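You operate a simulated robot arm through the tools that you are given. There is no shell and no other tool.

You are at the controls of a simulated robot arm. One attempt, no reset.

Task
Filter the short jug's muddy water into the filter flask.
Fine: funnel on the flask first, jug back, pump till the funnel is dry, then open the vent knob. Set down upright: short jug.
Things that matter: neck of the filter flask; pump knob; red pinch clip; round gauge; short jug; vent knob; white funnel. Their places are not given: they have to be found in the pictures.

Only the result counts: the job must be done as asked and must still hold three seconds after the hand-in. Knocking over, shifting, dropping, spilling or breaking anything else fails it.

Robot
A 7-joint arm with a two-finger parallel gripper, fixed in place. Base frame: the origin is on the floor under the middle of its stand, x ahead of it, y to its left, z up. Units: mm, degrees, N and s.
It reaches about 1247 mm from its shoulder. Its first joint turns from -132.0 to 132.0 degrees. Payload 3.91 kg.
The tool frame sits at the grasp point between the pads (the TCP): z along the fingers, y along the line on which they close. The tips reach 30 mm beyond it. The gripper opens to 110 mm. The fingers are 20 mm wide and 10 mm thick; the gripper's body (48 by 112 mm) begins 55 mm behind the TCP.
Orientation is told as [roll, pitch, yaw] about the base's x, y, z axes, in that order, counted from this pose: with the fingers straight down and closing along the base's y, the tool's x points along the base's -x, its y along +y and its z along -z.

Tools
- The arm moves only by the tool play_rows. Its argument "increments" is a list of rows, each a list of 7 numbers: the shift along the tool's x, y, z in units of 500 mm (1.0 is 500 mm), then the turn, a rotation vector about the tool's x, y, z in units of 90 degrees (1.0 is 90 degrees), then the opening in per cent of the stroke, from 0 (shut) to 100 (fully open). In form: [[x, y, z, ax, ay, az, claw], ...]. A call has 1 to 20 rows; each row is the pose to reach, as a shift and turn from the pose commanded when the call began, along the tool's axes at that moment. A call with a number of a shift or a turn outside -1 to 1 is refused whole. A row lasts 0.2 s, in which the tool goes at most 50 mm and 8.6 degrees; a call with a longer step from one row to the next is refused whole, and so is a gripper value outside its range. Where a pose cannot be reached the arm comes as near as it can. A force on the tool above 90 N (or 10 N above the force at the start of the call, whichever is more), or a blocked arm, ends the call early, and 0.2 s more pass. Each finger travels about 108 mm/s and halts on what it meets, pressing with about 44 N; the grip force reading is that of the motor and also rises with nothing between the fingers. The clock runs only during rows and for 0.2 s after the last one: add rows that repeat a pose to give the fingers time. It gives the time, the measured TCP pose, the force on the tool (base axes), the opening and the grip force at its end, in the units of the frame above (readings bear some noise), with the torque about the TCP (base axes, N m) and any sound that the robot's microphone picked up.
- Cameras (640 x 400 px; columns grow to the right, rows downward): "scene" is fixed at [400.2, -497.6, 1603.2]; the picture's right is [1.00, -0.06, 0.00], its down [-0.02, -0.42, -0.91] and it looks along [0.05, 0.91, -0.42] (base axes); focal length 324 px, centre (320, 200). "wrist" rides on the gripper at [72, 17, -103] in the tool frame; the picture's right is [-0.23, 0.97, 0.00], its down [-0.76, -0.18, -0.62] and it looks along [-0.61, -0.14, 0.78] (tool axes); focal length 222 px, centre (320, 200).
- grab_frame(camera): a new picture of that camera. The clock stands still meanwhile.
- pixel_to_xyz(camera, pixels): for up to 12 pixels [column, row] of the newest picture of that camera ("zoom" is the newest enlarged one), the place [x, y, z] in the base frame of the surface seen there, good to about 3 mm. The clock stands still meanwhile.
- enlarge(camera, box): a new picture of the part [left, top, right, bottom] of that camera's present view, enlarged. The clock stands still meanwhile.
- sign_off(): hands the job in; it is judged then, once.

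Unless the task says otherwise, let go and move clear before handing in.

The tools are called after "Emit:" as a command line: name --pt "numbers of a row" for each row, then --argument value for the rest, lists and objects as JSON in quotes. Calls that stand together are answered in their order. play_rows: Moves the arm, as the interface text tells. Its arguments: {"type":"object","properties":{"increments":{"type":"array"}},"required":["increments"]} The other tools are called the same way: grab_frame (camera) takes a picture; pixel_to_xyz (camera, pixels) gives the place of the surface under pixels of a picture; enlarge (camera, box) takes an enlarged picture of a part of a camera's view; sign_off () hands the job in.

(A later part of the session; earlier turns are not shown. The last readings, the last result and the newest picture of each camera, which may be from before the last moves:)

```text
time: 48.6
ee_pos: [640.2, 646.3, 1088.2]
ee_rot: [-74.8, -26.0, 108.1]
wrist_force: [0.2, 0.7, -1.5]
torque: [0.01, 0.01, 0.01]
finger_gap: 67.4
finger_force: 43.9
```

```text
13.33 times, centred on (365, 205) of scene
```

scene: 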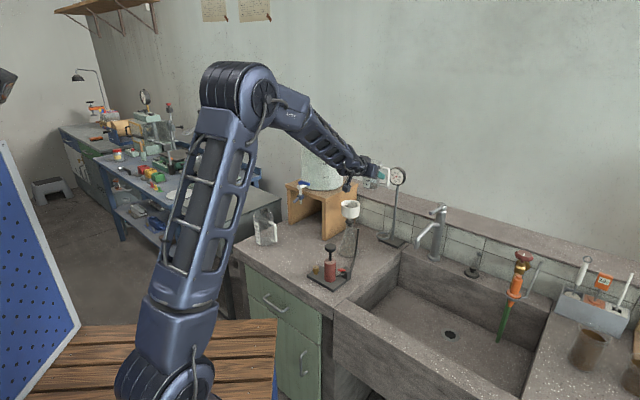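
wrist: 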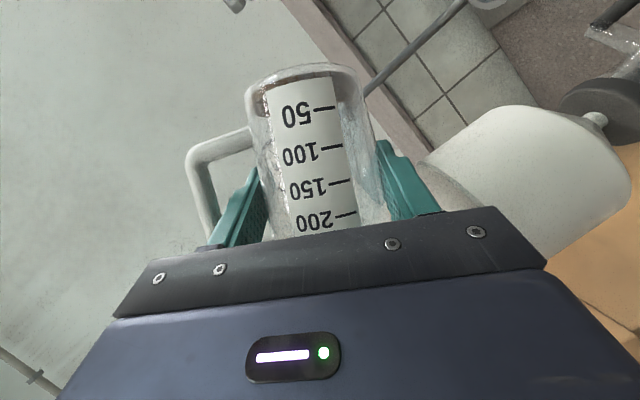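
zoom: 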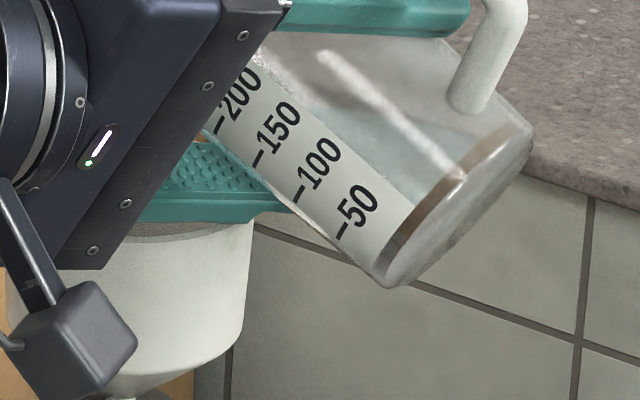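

Clearance is confirmed: finger underside at 1044–1052 and palm corner at 1046, against the rim at 1034. I'll tilt slowly from 60° to 75°, keeping the lip fixed over the funnel.

Emit:
play_rows --pt "-0.0017 -0.0009 -0.001 0.0099 0 -0.0184 50" --pt "-0.0034 -0.0018 -0.002 0.0197 0 -0.0367 50" --pt "-0.0051 -0.0027 -0.003 0.0296 0 -0.0551 50" --pt "-0.0068 -0.0036 -0.004 0.0394 0 -0.0735 50" --pt "-0.0084 -0.0044 -0.0049 0.0493 0 -0.0918 50" --pt "-0.0101 -0.0053 -0.0059 0.0591 0 -0.1102 50" --pt "-0.0118 -0.0062 -0.0069 0.069 0 -0.1285 50" --pt "-0.0135 -0.0071 -0.0079 0.0788 0 -0.1469 50"

Emit:
enlarge --camera "scene" --box '[330, 180, 394, 220]'

Emit:
grab_frame --camera "wrist"

```text
time: 50.4
ee_pos: [634.3, 648.7, 1094.3]
ee_rot: [-82.9, -13.0, 110.9]
wrist_force: [-0.2, 0.1, -1.0]
torque: [0.01, -0.02, -0.02]
finger_gap: 67.3
finger_force: 43.7
```

```text
10.00 times, centred on (362, 200) of scene
```

zoom: 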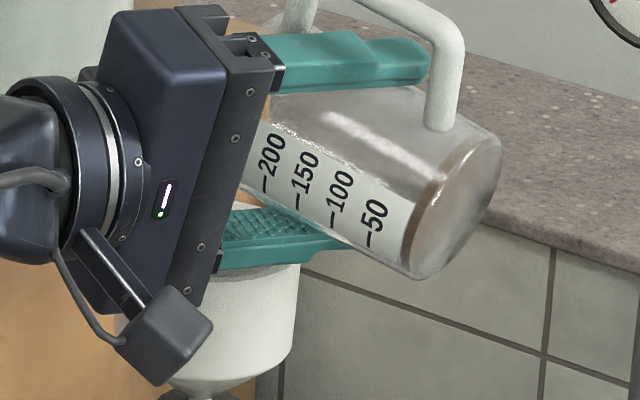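

```text
taken
```

wrist: 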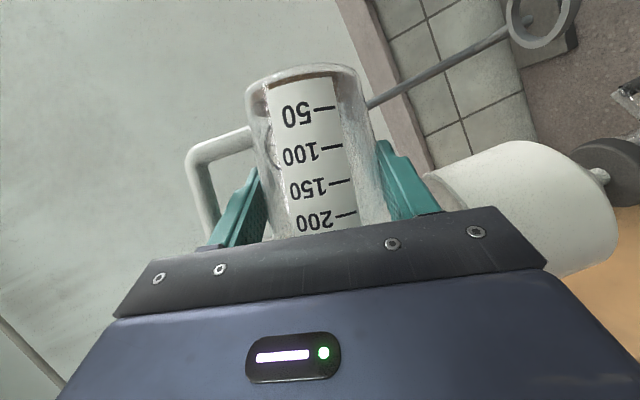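

The tilt to 75° is clean and the load is dropping slightly. I'll continue slowly to 90°.

Emit:
play_rows --pt "-0.0018 -0.0015 -0.001 0.0079 0 -0.0147 50" --pt "-0.0037 -0.003 -0.002 0.0158 0 -0.0294 50" --pt "-0.0055 -0.0045 -0.0029 0.0236 0 -0.0441 50" --pt "-0.0073 -0.006 -0.0039 0.0315 0 -0.0588 50" --pt "-0.0092 -0.0076 -0.0049 0.0394 0 -0.0735 50" --pt "-0.011 -0.0091 -0.0059 0.0473 0 -0.0881 50" --pt "-0.0128 -0.0106 -0.0069 0.0552 0 -0.1028 50" --pt "-0.0146 -0.0121 -0.0078 0.063 0 -0.1175 50" --pt "-0.0165 -0.0136 -0.0088 0.0709 0 -0.1322 50" --pt "-0.0183 -0.0151 -0.0098 0.0788 0 -0.1469 50"

Emit:
enlarge --camera "scene" --box '[330, 180, 394, 220]'

Emit:
grab_frame --camera "wrist"

```text
time: 52.6
ee_pos: [628.2, 654.1, 1104.9]
ee_rot: [-90.1, 0.1, 111.6]
wrist_force: [-0.3, 0.2, -0.7]
torque: [-0.02, 0.02, 0.02]
finger_gap: 67.2
finger_force: 43.9
```

```text
10.00 times, centred on (362, 200) of scene
```

zoom: 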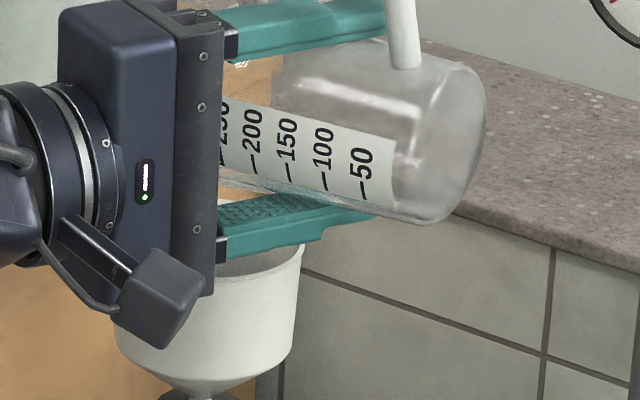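

```text
taken
```

wrist: 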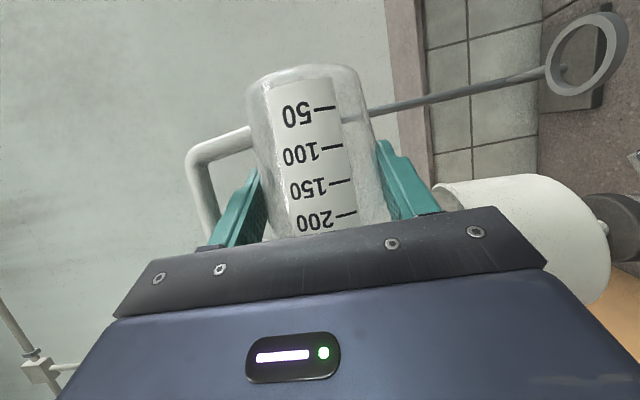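

The brown ring at the jug bottom has gone, so most of the water is out. I'll tilt on to 105° and hold for a second to drain.

Emit:
play_rows --pt "-0.0024 -0.0022 -0.0013 0.0099 0 -0.0184 50" --pt "-0.0048 -0.0043 -0.0026 0.0197 0 -0.0367 50" --pt "-0.0072 -0.0065 -0.0039 0.0296 0 -0.0551 50" --pt "-0.0096 -0.0086 -0.0052 0.0394 0 -0.0735 50" --pt "-0.012 -0.0108 -0.0064 0.0493 0 -0.0918 50" --pt "-0.0144 -0.0129 -0.0077 0.0591 0 -0.1102 50" --pt "-0.0168 -0.0151 -0.009 0.069 0 -0.1285 50" --pt "-0.0192 -0.0172 -0.0103 0.0788 0 -0.1469 50" --pt "-0.0192 -0.0172 -0.0103 0.0788 0 -0.1469 50" --pt "-0.0192 -0.0172 -0.0103 0.0788 0 -0.1469 50" --pt "-0.0192 -0.0172 -0.0103 0.0788 0 -0.1469 50" --pt "-0.0192 -0.0172 -0.0103 0.0788 0 -0.1469 50"

Emit:
enlarge --camera "scene" --box '[330, 180, 394, 220]'

Emit:
grab_frame --camera "wrist"

```text
time: 55.2
ee_pos: [618.8, 660.3, 1113.2]
ee_rot: [-97.3, 13.3, 110.8]
wrist_force: [-0.7, 0.4, -1.2]
torque: [0.02, -0.01, -0.04]
finger_gap: 67.1
finger_force: 43.4
```

```text
10.00 times, centred on (362, 200) of scene
```

zoom: 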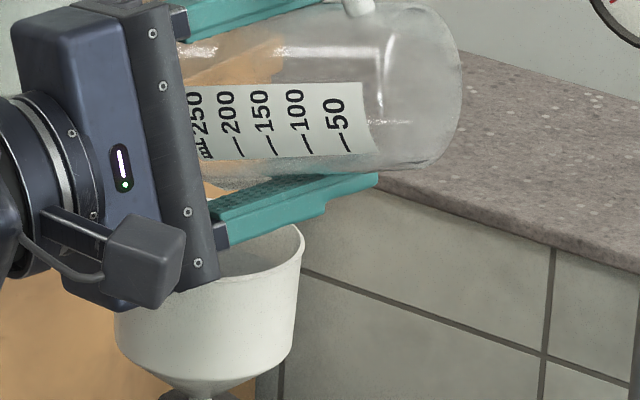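

```text
taken
```

wrist: 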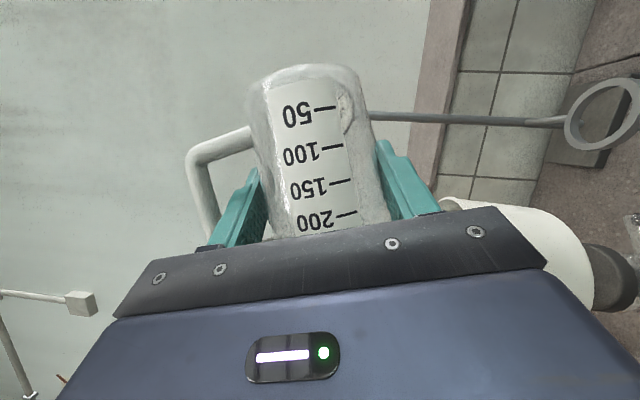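

The jug looks empty apart from a film. I'll go to 115° for a moment to make sure it drains fully.

Emit:
play_rows --pt "-0.0042 -0.0045 -0.0022 0.0175 0 -0.0326 50" --pt "-0.0083 -0.009 -0.0045 0.035 0 -0.0653 50" --pt "-0.0125 -0.0135 -0.0067 0.0525 0 -0.0979 50" --pt "-0.0125 -0.0135 -0.0067 0.0525 0 -0.0979 50" --pt "-0.0125 -0.0135 -0.0067 0.0525 0 -0.0979 50" --pt "-0.0125 -0.0135 -0.0067 0.0525 0 -0.0979 50" --pt "-0.0125 -0.0135 -0.0067 0.0525 0 -0.0979 50" --pt "-0.0125 -0.0135 -0.0067 0.0525 0 -0.0979 50"

Emit:
enlarge --camera "scene" --box '[330, 180, 394, 220]'

Emit:
enlarge --camera "scene" --box '[310, 190, 400, 300]'

```text
time: 57.0
ee_pos: [612.6, 666.0, 1117.0]
ee_rot: [-102.6, 22.0, 109.2]
wrist_force: [0.1, -0.3, -0.1]
torque: [-0.05, -0.02, 0.05]
finger_gap: 67.5
finger_force: 44.1
```

```text
10.00 times, centred on (362, 200) of scene
```

zoom: 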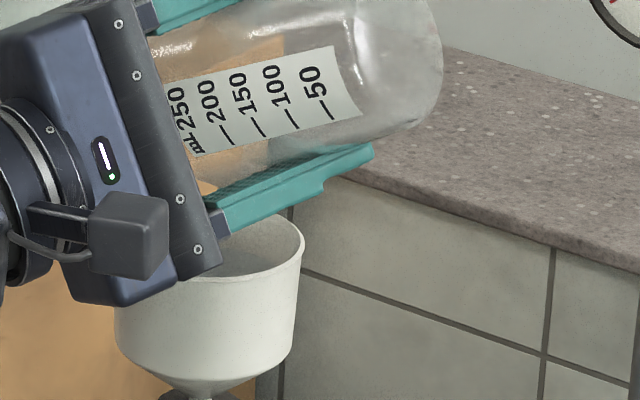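

```text
3.64 times, centred on (355, 245) of scene
```

zoom: 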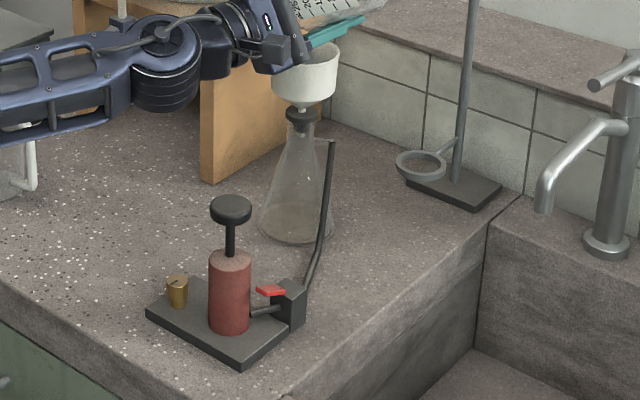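

The jug is drained and the counter shows no drips around the flask. I'll raise the jug straight up 60 mm first, then start untilting above the funnel.

Emit:
play_rows --pt "0.0112 -0.0272 0.006 0 0 0 50" --pt "0.0224 -0.0544 0.012 0 0 0 50" --pt "0.0335 -0.0816 0.018 0 0 0 50" --pt "0.0447 -0.1088 0.024 0 0 0 50" --pt "0.0527 -0.109 0.0269 -0.0394 0 0.0734 50" --pt "0.0606 -0.1093 0.0298 -0.0788 0 0.1469 50" --pt "0.0686 -0.1095 0.0327 -0.1182 0 0.2203 50" --pt "0.0765 -0.1097 0.0356 -0.1576 0 0.2938 50" --pt "0.0845 -0.1099 0.0385 -0.1969 0 0.3672 50" --pt "0.0924 -0.1102 0.0414 -0.2363 0 0.4406 50" --pt "0.1004 -0.1104 0.0443 -0.2757 0 0.5141 50" --pt "0.1083 -0.1106 0.0472 -0.3151 0 0.5875 50" --pt "0.1083 -0.1106 0.0472 -0.3151 0 0.5875 50"

Emit:
grab_frame --camera "wrist"

Emit:
enlarge --camera "scene" --box '[310, 140, 420, 250]'

```text
time: 59.8
ee_pos: [632.4, 643.6, 1193.3]
ee_rot: [-71.8, -30.2, 106.8]
wrist_force: [0.1, 0.4, 0.0]
torque: [0.0, 0.03, -0.02]
finger_gap: 67.4
finger_force: 43.7
```

```text
taken
```

wrist: 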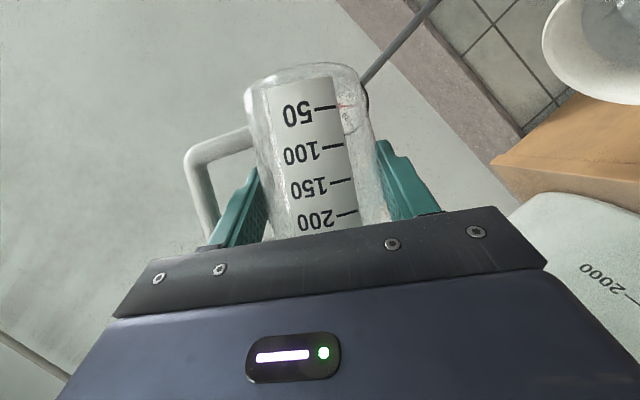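

```text
3.64 times, centred on (365, 195) of scene
```

zoom: 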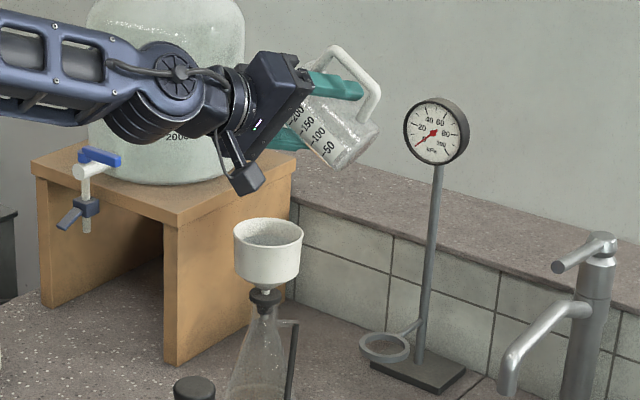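

All clear at 55° tilt. I'll finish untilting to upright at (650,622,1195).

Emit:
play_rows --pt "0.0051 -0.0044 0.0011 -0.0361 0 0.0673 50" --pt "0.0103 -0.0088 0.0022 -0.0722 0 0.1347 50" --pt "0.0154 -0.0131 0.0033 -0.1083 0 0.202 50" --pt "0.0206 -0.0175 0.0043 -0.1444 0 0.2693 50" --pt "0.0257 -0.0219 0.0054 -0.1805 0 0.3366 50" --pt "0.0309 -0.0263 0.0065 -0.2166 0 0.404 50" --pt "0.036 -0.0306 0.0076 -0.2527 0 0.4713 50" --pt "0.0412 -0.035 0.0087 -0.2888 0 0.5386 50" --pt "0.0412 -0.035 0.0087 -0.2888 0 0.5386 50"

Emit:
grab_frame --camera "wrist"

Emit:
enlarge --camera "scene" --box '[310, 140, 420, 250]'

```text
time: 61.8
ee_pos: [650.1, 622.7, 1194.4]
ee_rot: [-0.1, -61.8, 50.0]
wrist_force: [0.8, 0.6, 0.8]
torque: [-0.02, 0.0, -0.01]
finger_gap: 67.4
finger_force: 43.5
```

```text
taken
```

wrist: 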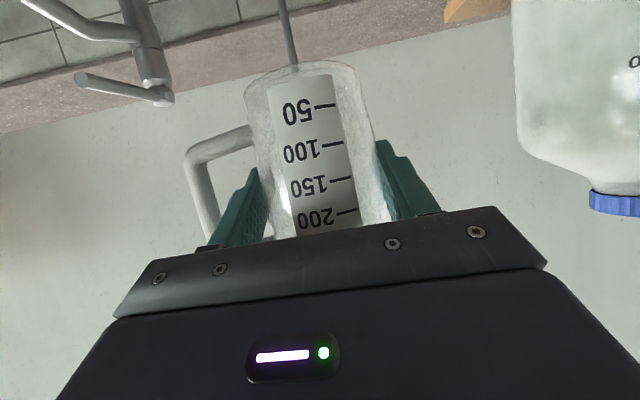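

```text
3.64 times, centred on (365, 195) of scene
```

zoom: 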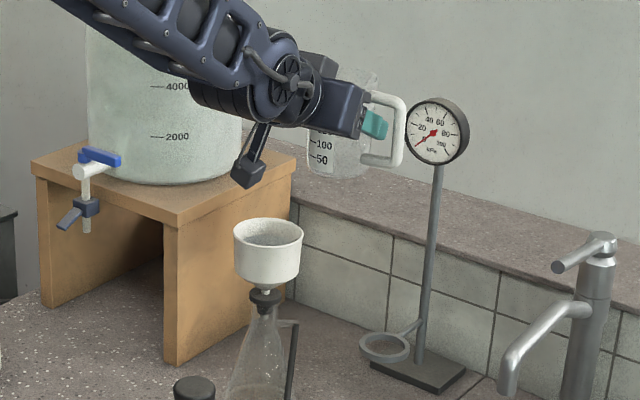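

The jug is upright and unchanged in the grip. I'll carry it back over its original spot, down to z≈917 (60 mm above the resting height).

Emit:
play_rows --pt "0.015 0.0267 -0.0116 0 0 0 50" --pt "0.0389 0.0694 -0.03 0 0 0 50" --pt "0.0719 0.1282 -0.0554 0 0 0 50" --pt "0.1078 0.1923 -0.0832 0 0 0 50" --pt "0.1438 0.2564 -0.1109 0 0 0 50" --pt "0.1797 0.3205 -0.1386 0 0 0 50" --pt "0.2156 0.3846 -0.1663 0 0 0 50" --pt "0.2516 0.4486 -0.194 0 0 0 50" --pt "0.2815 0.5021 -0.2171 0 0 0 50" --pt "0.2995 0.5341 -0.231 0 0 0 50" --pt "0.3348 0.5341 -0.2121 0 0 0 50" --pt "0.4053 0.5341 -0.1742 0 0 0 50" --pt "0.4758 0.5341 -0.1364 0 0 0 50" --pt "0.5463 0.5341 -0.0986 0 0 0 50" --pt "0.6097 0.5341 -0.0645 0 0 0 50" --pt "0.652 0.5341 -0.0418 0 0 0 50" --pt "0.652 0.5341 -0.0418 0 0 0 50"

Emit:
grab_frame --camera "wrist"

Emit:
enlarge --camera "scene" --box '[245, 190, 335, 280]'

```text
time: 65.4
ee_pos: [334.7, 661.7, 916.6]
ee_rot: [-0.3, -61.9, 50.1]
wrist_force: [0.0, 0.7, -0.7]
torque: [-0.02, 0.03, 0.0]
finger_gap: 67.3
finger_force: 43.7
```

```text
taken
```

wrist: 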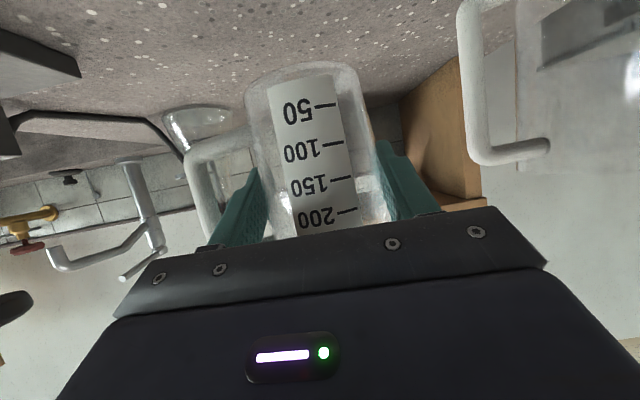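

```text
4.44 times, centred on (290, 235) of scene
```

zoom: 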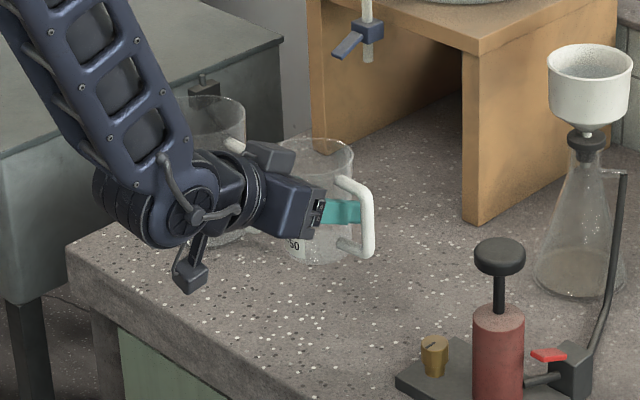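

The jug has crept about 3 mm down in the grip, so it should touch at around z≈860. I'll lower 50 mm, then step down while watching the force.

Emit:
play_rows --pt "0.0176 0 0.0095 0 0 0 50" --pt "0.0388 0 0.0208 0 0 0 50" --pt "0.0582 0 0.0312 0 0 0 50" --pt "0.074 0 0.0397 0 0 0 50" --pt "0.0828 0 0.0444 0 0 0 50" --pt "0.0881 0 0.0473 0 0 0 50" --pt "0.0881 0 0.0473 0 0 0 50"

Emit:
enlarge --camera "wrist" --box '[220, 40, 420, 165]'

Emit:
enlarge --camera "scene" --box '[265, 215, 325, 275]'

```text
time: 67.0
ee_pos: [334.7, 661.6, 867.0]
ee_rot: [-0.4, -61.8, 50.1]
wrist_force: [0.0, -0.4, -0.2]
torque: [0.02, 0.03, -0.03]
finger_gap: 67.0
finger_force: 44.2
```

```text
3.20 times, centred on (320, 102) of wrist
```

zoom: 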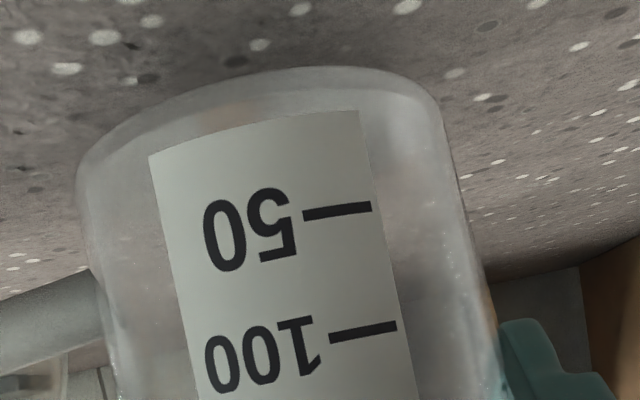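

```text
6.67 times, centred on (295, 245) of scene
```

zoom: 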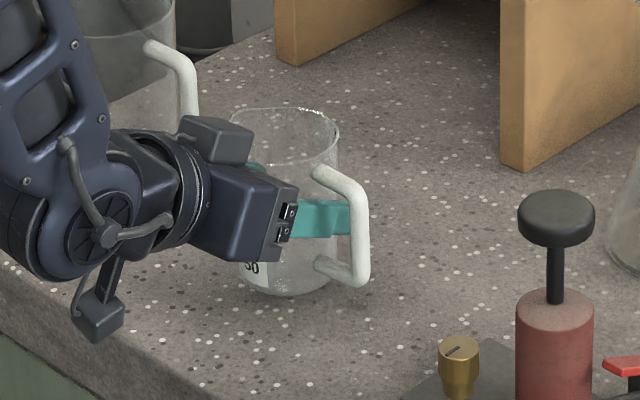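

No contact yet at z=867. I'll lower 5 mm in small rows and read the force.

Emit:
play_rows --pt "0.0035 0 0.0019 0 0 0 50" --pt "0.007 0 0.0038 0 0 0 50" --pt "0.0088 0 0.0047 0 0 0 50"

```text
time: 67.8
ee_pos: [335.4, 661.7, 861.5]
ee_rot: [-0.3, -61.9, 50.1]
wrist_force: [0.4, 0.2, -0.9]
torque: [0.01, -0.03, -0.01]
finger_gap: 67.1
finger_force: 43.9
```

At z=861.5 there is still no contact force. I'll lower 2 mm more.

Emit:
play_rows --pt "0.0018 0 0.0009 0 0 0 50" --pt "0.0035 0 0.0019 0 0 0 50"

Emit:
enlarge --camera "wrist" --box '[220, 40, 420, 165]'

```text
time: 68.4
ee_pos: [335.0, 661.6, 858.8]
ee_rot: [-0.4, -61.8, 50.1]
wrist_force: [0.3, 0.3, -1.7]
torque: [-0.01, 0.01, 0.02]
finger_gap: 67.4
finger_force: 44.1
```

```text
3.20 times, centred on (320, 102) of wrist
```

zoom: 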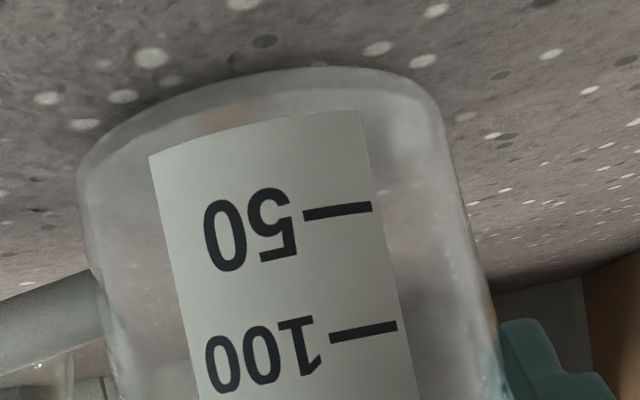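

Still no contact at 858.8, close to the original 856.8. I'll continue with another 1.5 mm.

Emit:
play_rows --pt "0.0013 0 0.0007 0 0 0 50" --pt "0.0026 0 0.0014 0 0 0 50"

```text
time: 69.0
ee_pos: [335.5, 661.0, 859.8]
ee_rot: [-0.3, -61.9, 50.0]
wrist_force: [1.4, -0.7, 3.8]
torque: [0.08, -0.03, -0.05]
finger_gap: 67.2
finger_force: 44.4
```

First contact, +3.8 N. I'll settle 1 mm more to confirm.

Emit:
play_rows --pt "0.0018 0 0.0009 0 0 0 50" --pt "0.0018 0 0.0009 0 0 0 50"

Emit:
enlarge --camera "wrist" --box '[220, 40, 420, 165]'

Emit:
enlarge --camera "scene" --box '[265, 215, 325, 275]'

```text
time: 69.6
ee_pos: [334.6, 661.4, 859.7]
ee_rot: [-0.2, -62.0, 50.0]
wrist_force: [2.6, -2.7, 15.0]
torque: [0.14, 0.09, -0.04]
finger_gap: 67.4
finger_force: 44.2
```

```text
3.20 times, centred on (320, 102) of wrist
```

zoom: 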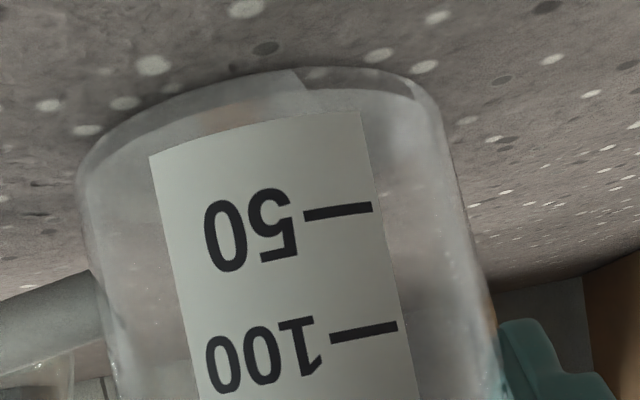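

```text
6.67 times, centred on (295, 245) of scene
```

zoom: 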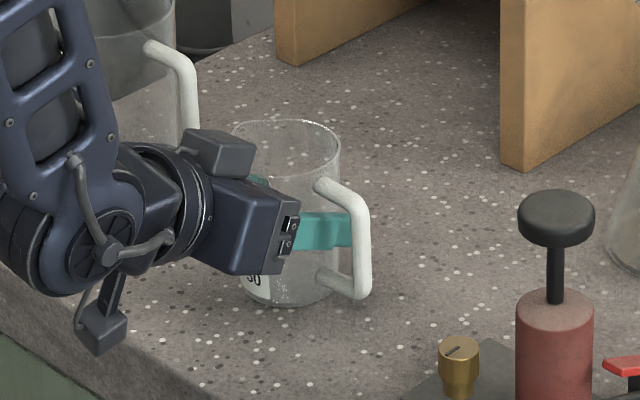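

Contact at 15 N and the jug is down. I'll relieve 1 mm, then open the fingers to 85 mm so the loop finger stays clear of the bar.

Emit:
play_rows --pt "-0.0018 0 -0.0009 0 0 0 50" --pt "-0.0018 0 -0.0009 0 0 0 62" --pt "-0.0018 0 -0.0009 0 0 0 66" --pt "-0.0018 0 -0.0009 0 0 0 72" --pt "-0.0018 0 -0.0009 0 0 0 77" --pt "-0.0018 0 -0.0009 0 0 0 77"

Emit:
enlarge --camera "wrist" --box '[180, 60, 440, 230]'

Emit:
enlarge --camera "scene" --box '[265, 215, 325, 275]'

```text
time: 71.0
ee_pos: [334.3, 661.5, 858.9]
ee_rot: [-0.3, -61.8, 50.1]
wrist_force: [-0.8, 0.0, 0.3]
torque: [0.01, 0.0, 0.01]
finger_gap: 85.1
finger_force: 0.0
```

```text
2.35 times, centred on (310, 145) of wrist
```

zoom: 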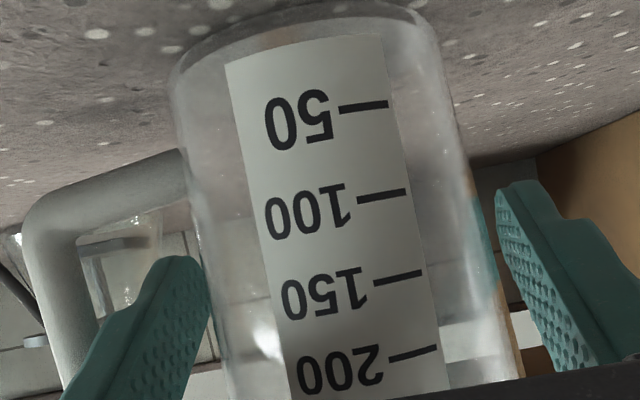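

```text
6.67 times, centred on (295, 245) of scene
```

zoom: 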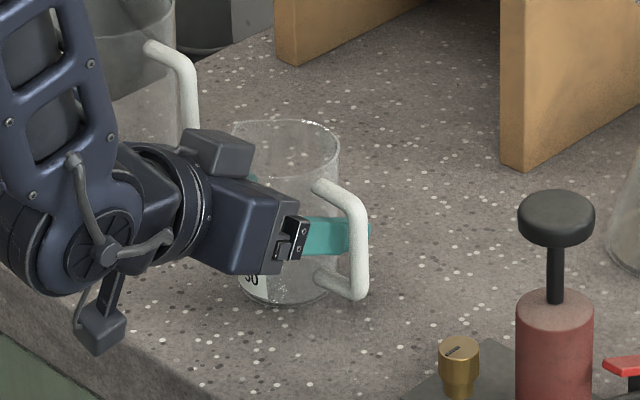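

The jug stands on its own with the fingers clear on both sides. I'll withdraw straight back along the tool axis 60 mm, then further up.

Emit:
play_rows --pt "0 0 -0.02 0 0 0 77" --pt "0 0 -0.05 0 0 0 77" --pt "0 0 -0.085 0 0 0 77" --pt "0 0 -0.12 0 0 0 77" --pt "-0.06 0 -0.15 0 0 0 77" --pt "-0.13 0 -0.187 0 0 0 77" --pt "-0.2 0 -0.224 0 0 0 77" --pt "-0.2 0 -0.224 0 0 0 77"

Emit:
grab_frame --camera "wrist"

Emit:
grab_frame --camera "scene"

Emit:
enlarge --camera "scene" --box '[260, 190, 400, 300]'

```text
time: 72.8
ee_pos: [301.8, 622.3, 999.6]
ee_rot: [-0.4, -61.8, 50.1]
wrist_force: [-0.4, -0.2, 0.4]
torque: [0.02, 0.03, 0.0]
finger_gap: 84.7
finger_force: 0.1
```

```text
taken
```

wrist: 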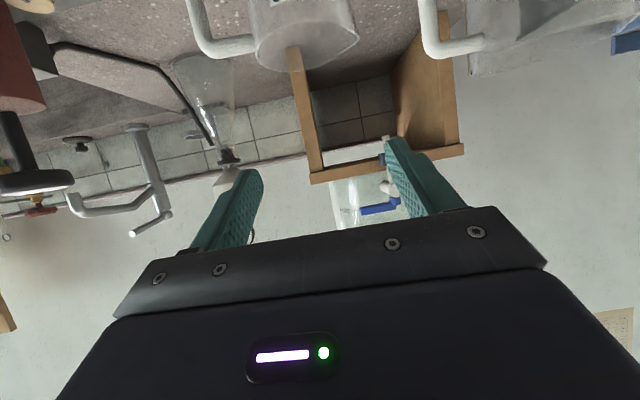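

```text
taken
```

scene: 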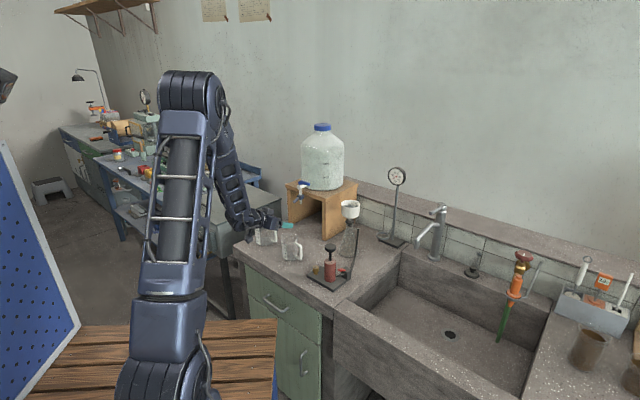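

```text
3.64 times, centred on (330, 245) of scene
```

zoom: 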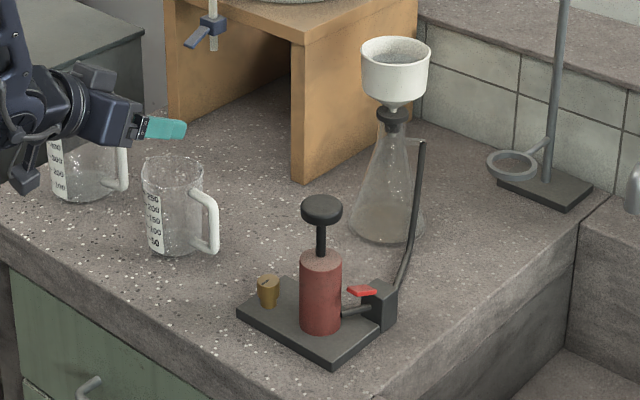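

The jug is back, upright and empty, and the funnel is seated on the flask. Next is the pump. I'll bring the hand pointing down above it so I can inspect the knob, red clip and vent closely.

Emit:
play_rows --pt "-0.0226 -0.0503 -0.0143 0 0.0766 0 77" --pt "-0.0451 -0.1006 -0.0287 0 0.1531 0 77" --pt "-0.0677 -0.1509 -0.043 0 0.2297 0 77" --pt "-0.0903 -0.2012 -0.0574 0 0.3062 0 77" --pt "-0.1128 -0.2514 -0.0717 0 0.3828 0 77" --pt "-0.1354 -0.3017 -0.0861 0 0.4593 0 77" --pt "-0.158 -0.352 -0.1004 0 0.5359 0 77" --pt "-0.1805 -0.4023 -0.1148 0 0.6124 0 77" --pt "-0.2031 -0.4526 -0.1291 0 0.689 0 77" --pt "-0.2031 -0.4526 -0.1291 0 0.689 0 77"

Emit:
grab_frame --camera "wrist"

```text
time: 75.0
ee_pos: [470.1, 468.5, 1120.6]
ee_rot: [0.0, 0.2, 49.9]
wrist_force: [0.4, 0.0, 0.3]
torque: [-0.02, -0.03, 0.02]
finger_gap: 84.8
finger_force: 0.0
```

```text
taken
```

wrist: 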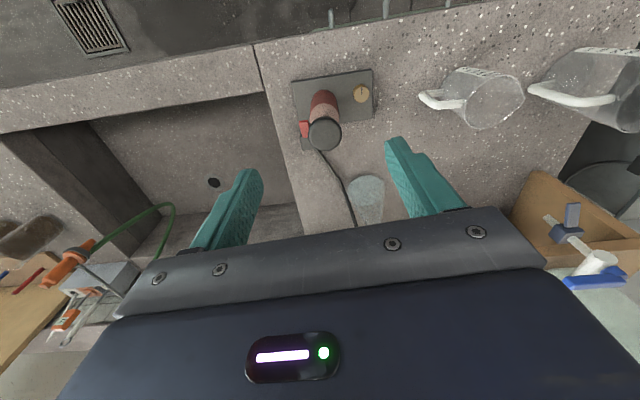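

The pump is at wrist (325,115) with the red clip at (305,130) and the vent at (361,94). I'll enlarge these and measure them.

Emit:
enlarge --camera "wrist" --box '[280, 60, 390, 165]'

Emit:
pixel_to_xyz --camera "wrist" --pixels '[[325, 133], [310, 133], [340, 133], [325, 120], [325, 147], [322, 105], [305, 130], [301, 125], [361, 94], [361, 90], [310, 148], [312, 155]]'

Emit:
enlarge --camera "scene" --box '[300, 230, 370, 300]'

```text
3.81 times, centred on (335, 112) of wrist
```

zoom: 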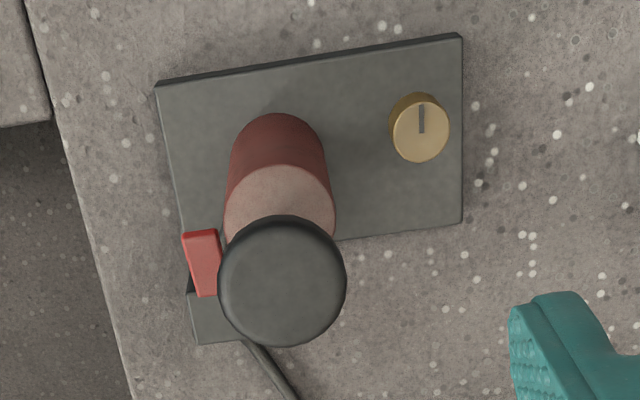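

```text
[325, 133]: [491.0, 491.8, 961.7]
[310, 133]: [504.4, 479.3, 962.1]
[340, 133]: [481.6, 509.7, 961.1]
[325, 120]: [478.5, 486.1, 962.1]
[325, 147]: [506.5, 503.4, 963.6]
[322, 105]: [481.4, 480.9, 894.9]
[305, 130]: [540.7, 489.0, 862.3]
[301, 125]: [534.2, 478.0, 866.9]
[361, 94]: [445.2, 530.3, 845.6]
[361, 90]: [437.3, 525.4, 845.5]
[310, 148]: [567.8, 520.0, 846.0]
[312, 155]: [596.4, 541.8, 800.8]
```

```text
5.71 times, centred on (335, 265) of scene
```

zoom: 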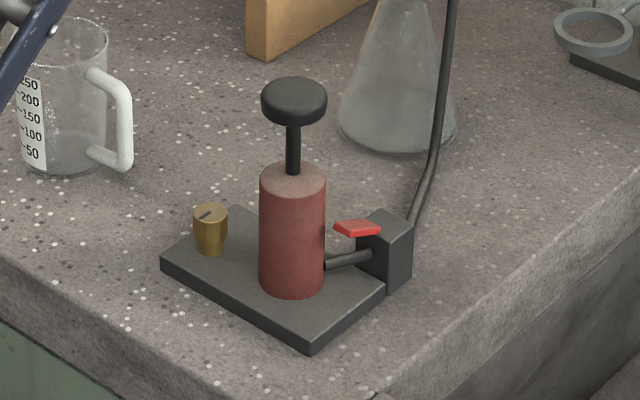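

The knob top is at (491.5,492,962), radius about 17, on a rod above the red body (top at z≈895). I'll close the fingers and bring the tips to about 18 mm above the knob.

Emit:
play_rows --pt "-0.0106 -0.0005 0.035 0 0 0 50" --pt "-0.0212 -0.0009 0.07 0 0 0 25" --pt "-0.0318 -0.0014 0.11 0 0 0 0" --pt "-0.0424 -0.0018 0.15 0 0 0 0" --pt "-0.053 -0.0023 0.19 0 0 0 0" --pt "-0.0636 -0.0027 0.22 0 0 0 0" --pt "-0.0636 -0.0027 0.22 0 0 0 0"

Emit:
grab_frame --camera "wrist"

Emit:
enlarge --camera "scene" --box '[290, 190, 400, 290]'

```text
time: 76.6
ee_pos: [490.7, 494.4, 1009.8]
ee_rot: [-0.1, 0.2, 49.8]
wrist_force: [-0.2, 0.5, 0.0]
torque: [0.02, -0.01, 0.01]
finger_gap: 0.0
finger_force: 37.9
```

```text
taken
```

wrist: 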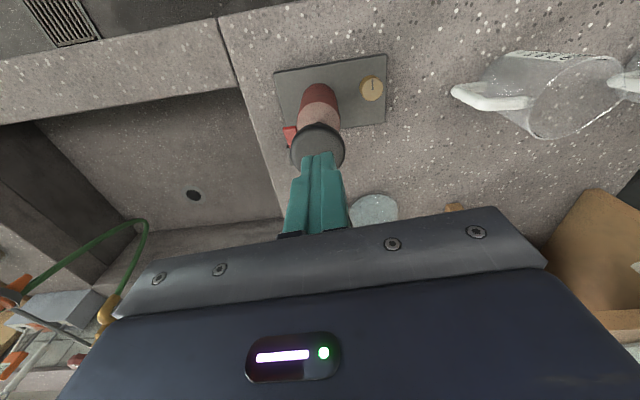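

```text
4.00 times, centred on (345, 240) of scene
```

zoom: 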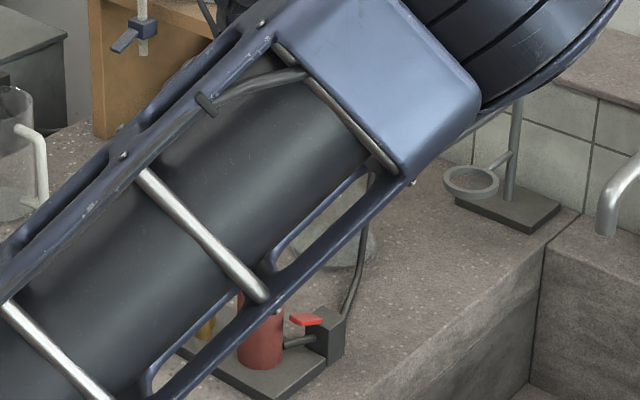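

The tips are right above the knob. I'll press down to TCP z≈965, about 27 mm of stroke, and watch the force and gauge.

Emit:
play_rows --pt "0 0 0.018 0 0 0 0" --pt "0 0 0.036 0 0 0 0" --pt "0 0 0.054 0 0 0 0" --pt "0 0 0.072 0 0 0 0" --pt "0 0 0.09 0 0 0 0"

Emit:
enlarge --camera "scene" --box '[370, 150, 430, 200]'

Emit:
enlarge --camera "wrist" --box '[240, 40, 440, 200]'

```text
time: 77.8
ee_pos: [489.4, 492.9, 964.8]
ee_rot: [0.0, 0.1, 49.8]
wrist_force: [4.5, 1.1, 4.7]
torque: [0.04, -0.11, -0.05]
finger_gap: 0.1
finger_force: 37.7
```

```text
8.00 times, centred on (400, 175) of scene
```

zoom: 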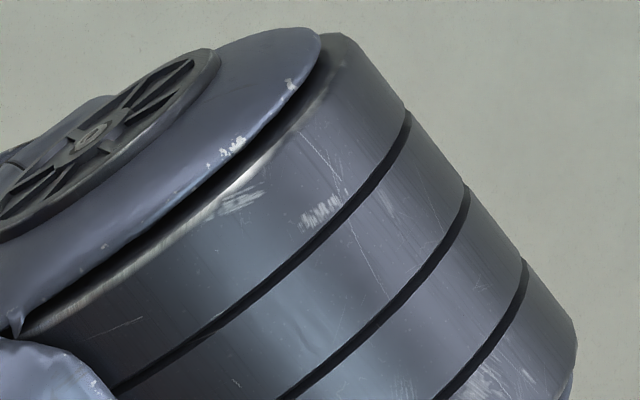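

```text
2.50 times, centred on (340, 120) of wrist
```

zoom: 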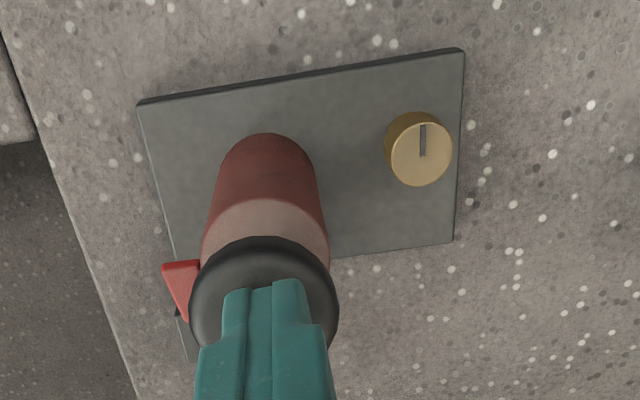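

The plunger moves easily (about 5 N). I'll press further, to TCP ≈ 930, to find the bottom of the stroke.

Emit:
play_rows --pt "0 0 0.016 0 0 0 0" --pt "0 0 0.032 0 0 0 0" --pt "0 0 0.048 0 0 0 0" --pt "0 0 0.064 0 0 0 0"

Emit:
enlarge --camera "wrist" --box '[240, 40, 440, 200]'

```text
time: 78.5
ee_pos: [490.5, 494.2, 954.7]
ee_rot: [-0.3, -0.4, 49.9]
wrist_force: [-7.5, -22.9, 51.1]
torque: [-0.61, 0.17, 0.04]
finger_gap: 0.2
finger_force: 37.7
stopped in row 3: the force on the tool passed its limit at 106 N (the readings are from after the stop); the commanded pose is now the measured one
```

```text
2.50 times, centred on (340, 120) of wrist
```

zoom: 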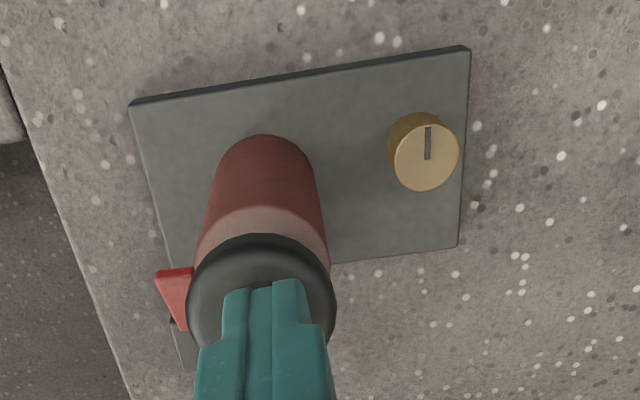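

The plunger bottoms at TCP ≈ 956, a stroke of about 36 mm. I'll lift off and see whether the knob springs back, and check that the pump hasn't moved.

Emit:
play_rows --pt "0 0 -0.02 0 0 0 0" --pt "0 0 -0.05 0 0 0 0" --pt "0 0 -0.08 0 0 0 0" --pt "0 0 -0.11 0 0 0 0" --pt "0 0 -0.11 0 0 0 0"

Emit:
grab_frame --camera "wrist"

Emit:
enlarge --camera "wrist" --box '[240, 40, 440, 200]'

Emit:
pixel_to_xyz --camera "wrist" --pixels '[[300, 140], [318, 140], [335, 140], [371, 88], [289, 135], [285, 75], [385, 60], [385, 120]]'

```text
time: 79.7
ee_pos: [488.8, 493.4, 1005.3]
ee_rot: [-0.1, -0.2, 49.9]
wrist_force: [-1.1, -0.2, -1.0]
torque: [-0.02, 0.01, -0.01]
finger_gap: 0.4
finger_force: 37.9
```

```text
taken
```

wrist: 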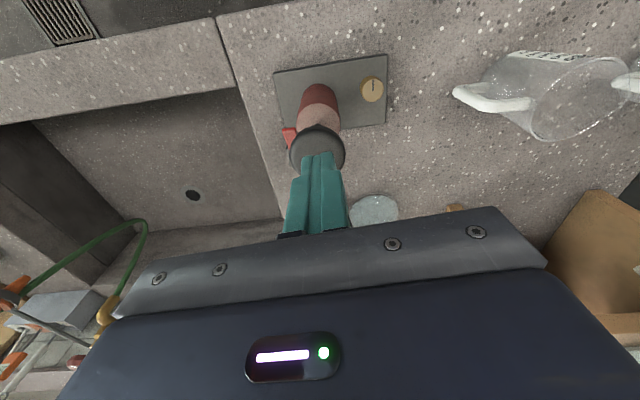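

```text
2.50 times, centred on (340, 120) of wrist
```

zoom: 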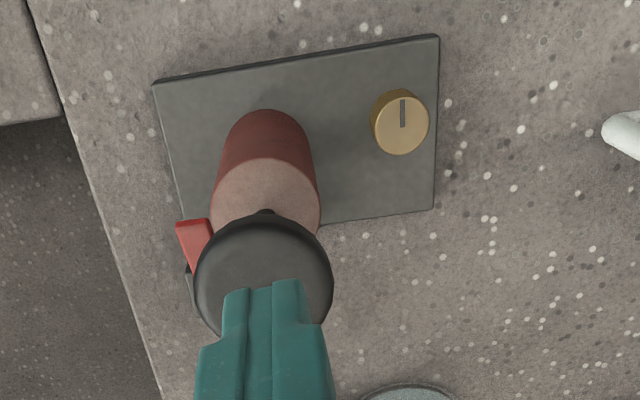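

```text
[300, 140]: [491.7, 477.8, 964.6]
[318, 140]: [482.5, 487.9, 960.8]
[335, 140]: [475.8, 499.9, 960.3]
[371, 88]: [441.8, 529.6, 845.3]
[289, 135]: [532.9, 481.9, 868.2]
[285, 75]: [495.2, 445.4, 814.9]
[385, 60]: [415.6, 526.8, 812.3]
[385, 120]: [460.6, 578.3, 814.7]
```

The knob has sprung back to z≈962 and the pump plate hasn't moved, so it is a press pump. The arm hides the gauge, so I'll raise up and check whether that stroke registered.

Emit:
play_rows --pt "0.02 0 -0.08 0 0 0 0" --pt "0.04 0 -0.16 0 0 0 0" --pt "0.06 0 -0.23 0 0 0 0" --pt "0.06 0 -0.23 0 0 0 0"

Emit:
grab_frame --camera "scene"

Emit:
enlarge --camera "scene" --box '[320, 150, 430, 240]'

```text
time: 80.7
ee_pos: [469.6, 471.5, 1123.0]
ee_rot: [-0.2, -0.2, 49.7]
wrist_force: [0.0, 0.5, -0.1]
torque: [0.01, -0.01, -0.07]
finger_gap: 0.0
finger_force: 37.3
```

```text
taken
```

scene: 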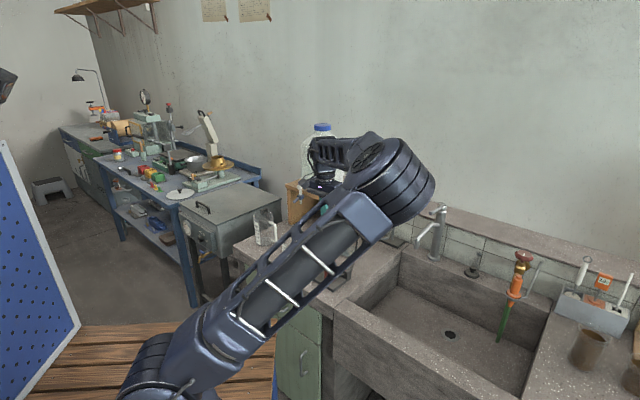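

```text
4.44 times, centred on (375, 195) of scene
```

zoom: 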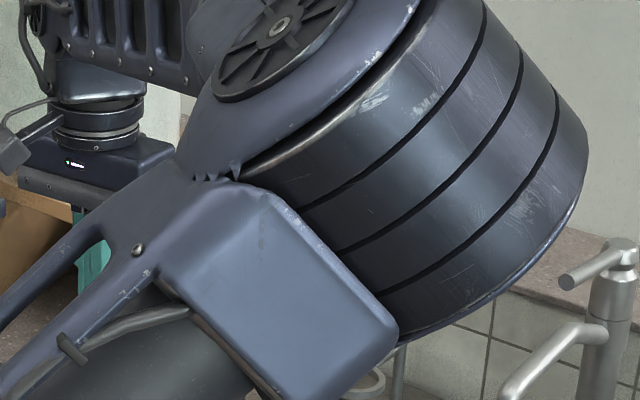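

The elbow blocks the scene camera's view of the gauge. I'll tilt the hand so the wrist camera looks toward the gauge and funnel instead.

Emit:
play_rows --pt "0 0 0 0 -0.08 0 0" --pt "0 0 0 0 -0.16 0 0" --pt "0 0 0 0 -0.24 0 0" --pt "0 0 0 0 -0.32 0 0" --pt "0 0 0 0 -0.38 0 0"

Emit:
grab_frame --camera "wrist"

```text
time: 81.9
ee_pos: [471.0, 472.6, 1121.5]
ee_rot: [-0.1, -34.4, 49.9]
wrist_force: [-0.1, 0.0, 0.1]
torque: [0.03, 0.01, 0.0]
finger_gap: 0.0
finger_force: 37.7
```

```text
taken
```

wrist: 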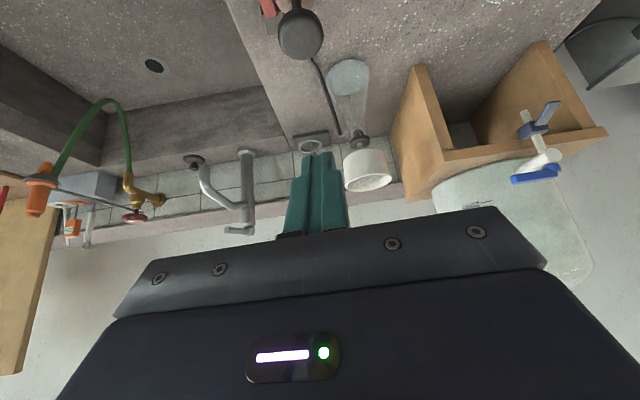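

The funnel is visible at (368,170) and the flask at (348,90), but the gauge is hidden behind the hand. I'll zoom on the funnel to see its contents.

Emit:
enlarge --camera "wrist" --box '[320, 50, 410, 200]'

Emit:
enlarge --camera "wrist" --box '[335, 140, 400, 200]'

```text
2.67 times, centred on (365, 125) of wrist
```

zoom: 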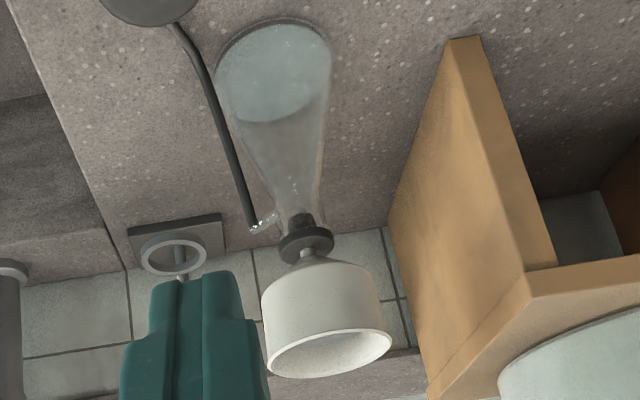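

```text
6.67 times, centred on (368, 170) of wrist
```

zoom: 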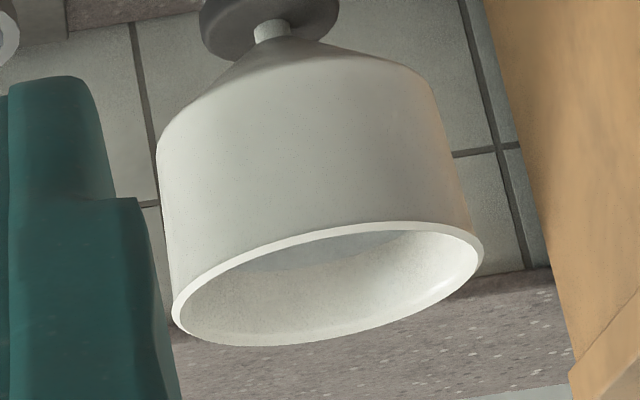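

The flask now holds clear water at the bottom and some liquid remains in the funnel, so filtration is working. I'll go back above the knob and pump several more strokes.

Emit:
play_rows --pt "0.0147 -0.0008 0.0388 0 0.0633 0 0" --pt "0.0294 -0.0017 0.0775 0 0.1267 0 0" --pt "0.0441 -0.0025 0.1163 0 0.19 0 0" --pt "0.0588 -0.0033 0.1551 0 0.2533 0 0" --pt "0.0735 -0.0042 0.1938 0 0.3167 0 0" --pt "0.0882 -0.005 0.2326 0 0.38 0 0" --pt "0.0882 -0.005 0.2326 0 0.38 0 0"

Emit:
enlarge --camera "wrist" --box '[240, 40, 440, 200]'

```text
time: 83.5
ee_pos: [491.1, 493.6, 1000.7]
ee_rot: [-0.2, 0.0, 49.8]
wrist_force: [-0.6, 0.0, 0.1]
torque: [0.0, -0.03, -0.01]
finger_gap: 0.0
finger_force: 37.9
```

```text
2.50 times, centred on (340, 120) of wrist
```

zoom: 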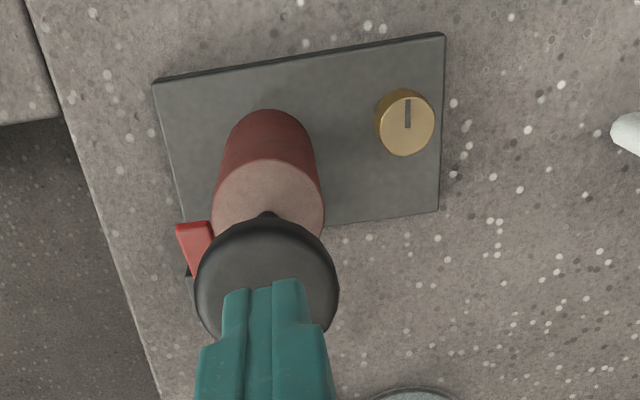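

I'm aligned above the knob. I'll do two full strokes, stopping just short of the bottom (TCP ≈ 960).

Emit:
play_rows --pt "0 0 0.03 0 0 0 0" --pt "0 0 0.06 0 0 0 0" --pt "0 0 0.081 0 0 0 0" --pt "0 0 0.05 0 0 0 0" --pt "0 0 0.01 0 0 0 0" --pt "0 0 0.04 0 0 0 0" --pt "0 0 0.07 0 0 0 0" --pt "0 0 0.082 0 0 0 0" --pt "0 0 0.05 0 0 0 0" --pt "0 0 0.01 0 0 0 0" --pt "0 0 0.01 0 0 0 0"

Emit:
grab_frame --camera "wrist"

```text
time: 85.9
ee_pos: [491.6, 492.8, 995.4]
ee_rot: [-0.1, -0.1, 49.9]
wrist_force: [0.1, 0.0, -0.1]
torque: [0.02, 0.01, 0.0]
finger_gap: 0.0
finger_force: 37.7
```

```text
taken
```

wrist: 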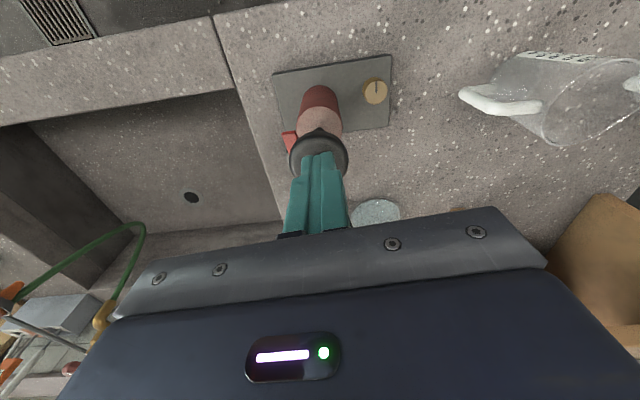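

Two strokes are done and the knob springs back each time. I'll raise higher and tilt so the wrist camera can see both gauge and funnel.

Emit:
play_rows --pt "0.0103 0.0005 -0.085 0 -0.0555 0 0" --pt "0.0207 0.0009 -0.17 0 -0.111 0 0" --pt "0.031 0.0014 -0.255 0 -0.1665 0 0" --pt "0.0413 0.0019 -0.34 0 -0.222 0 0" --pt "0.0517 0.0023 -0.425 0 -0.2775 0 0" --pt "0.062 0.0028 -0.51 0 -0.333 0 0"

Emit:
grab_frame --camera "wrist"

Emit:
grab_frame --camera "scene"

```text
time: 87.3
ee_pos: [470.5, 470.5, 1251.7]
ee_rot: [-0.1, -30.1, 49.9]
wrist_force: [0.5, 0.6, 0.1]
torque: [0.0, 0.01, 0.01]
finger_gap: 0.0
finger_force: 37.7
```

```text
taken
```

wrist: 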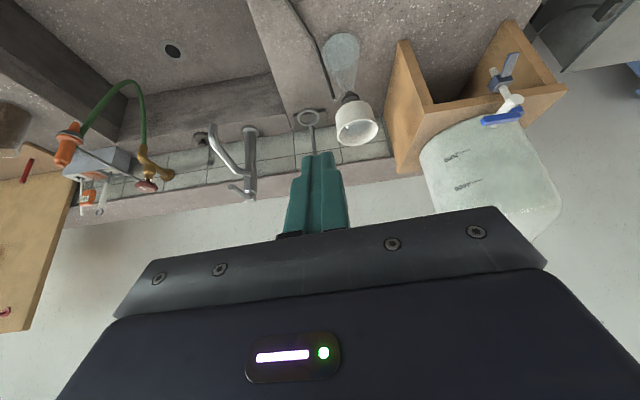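

```text
taken
```

scene: 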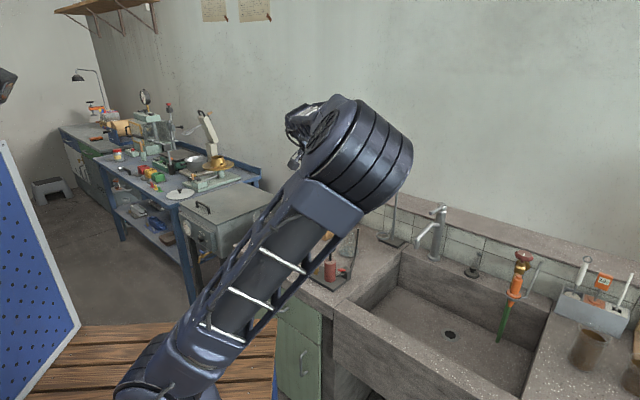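

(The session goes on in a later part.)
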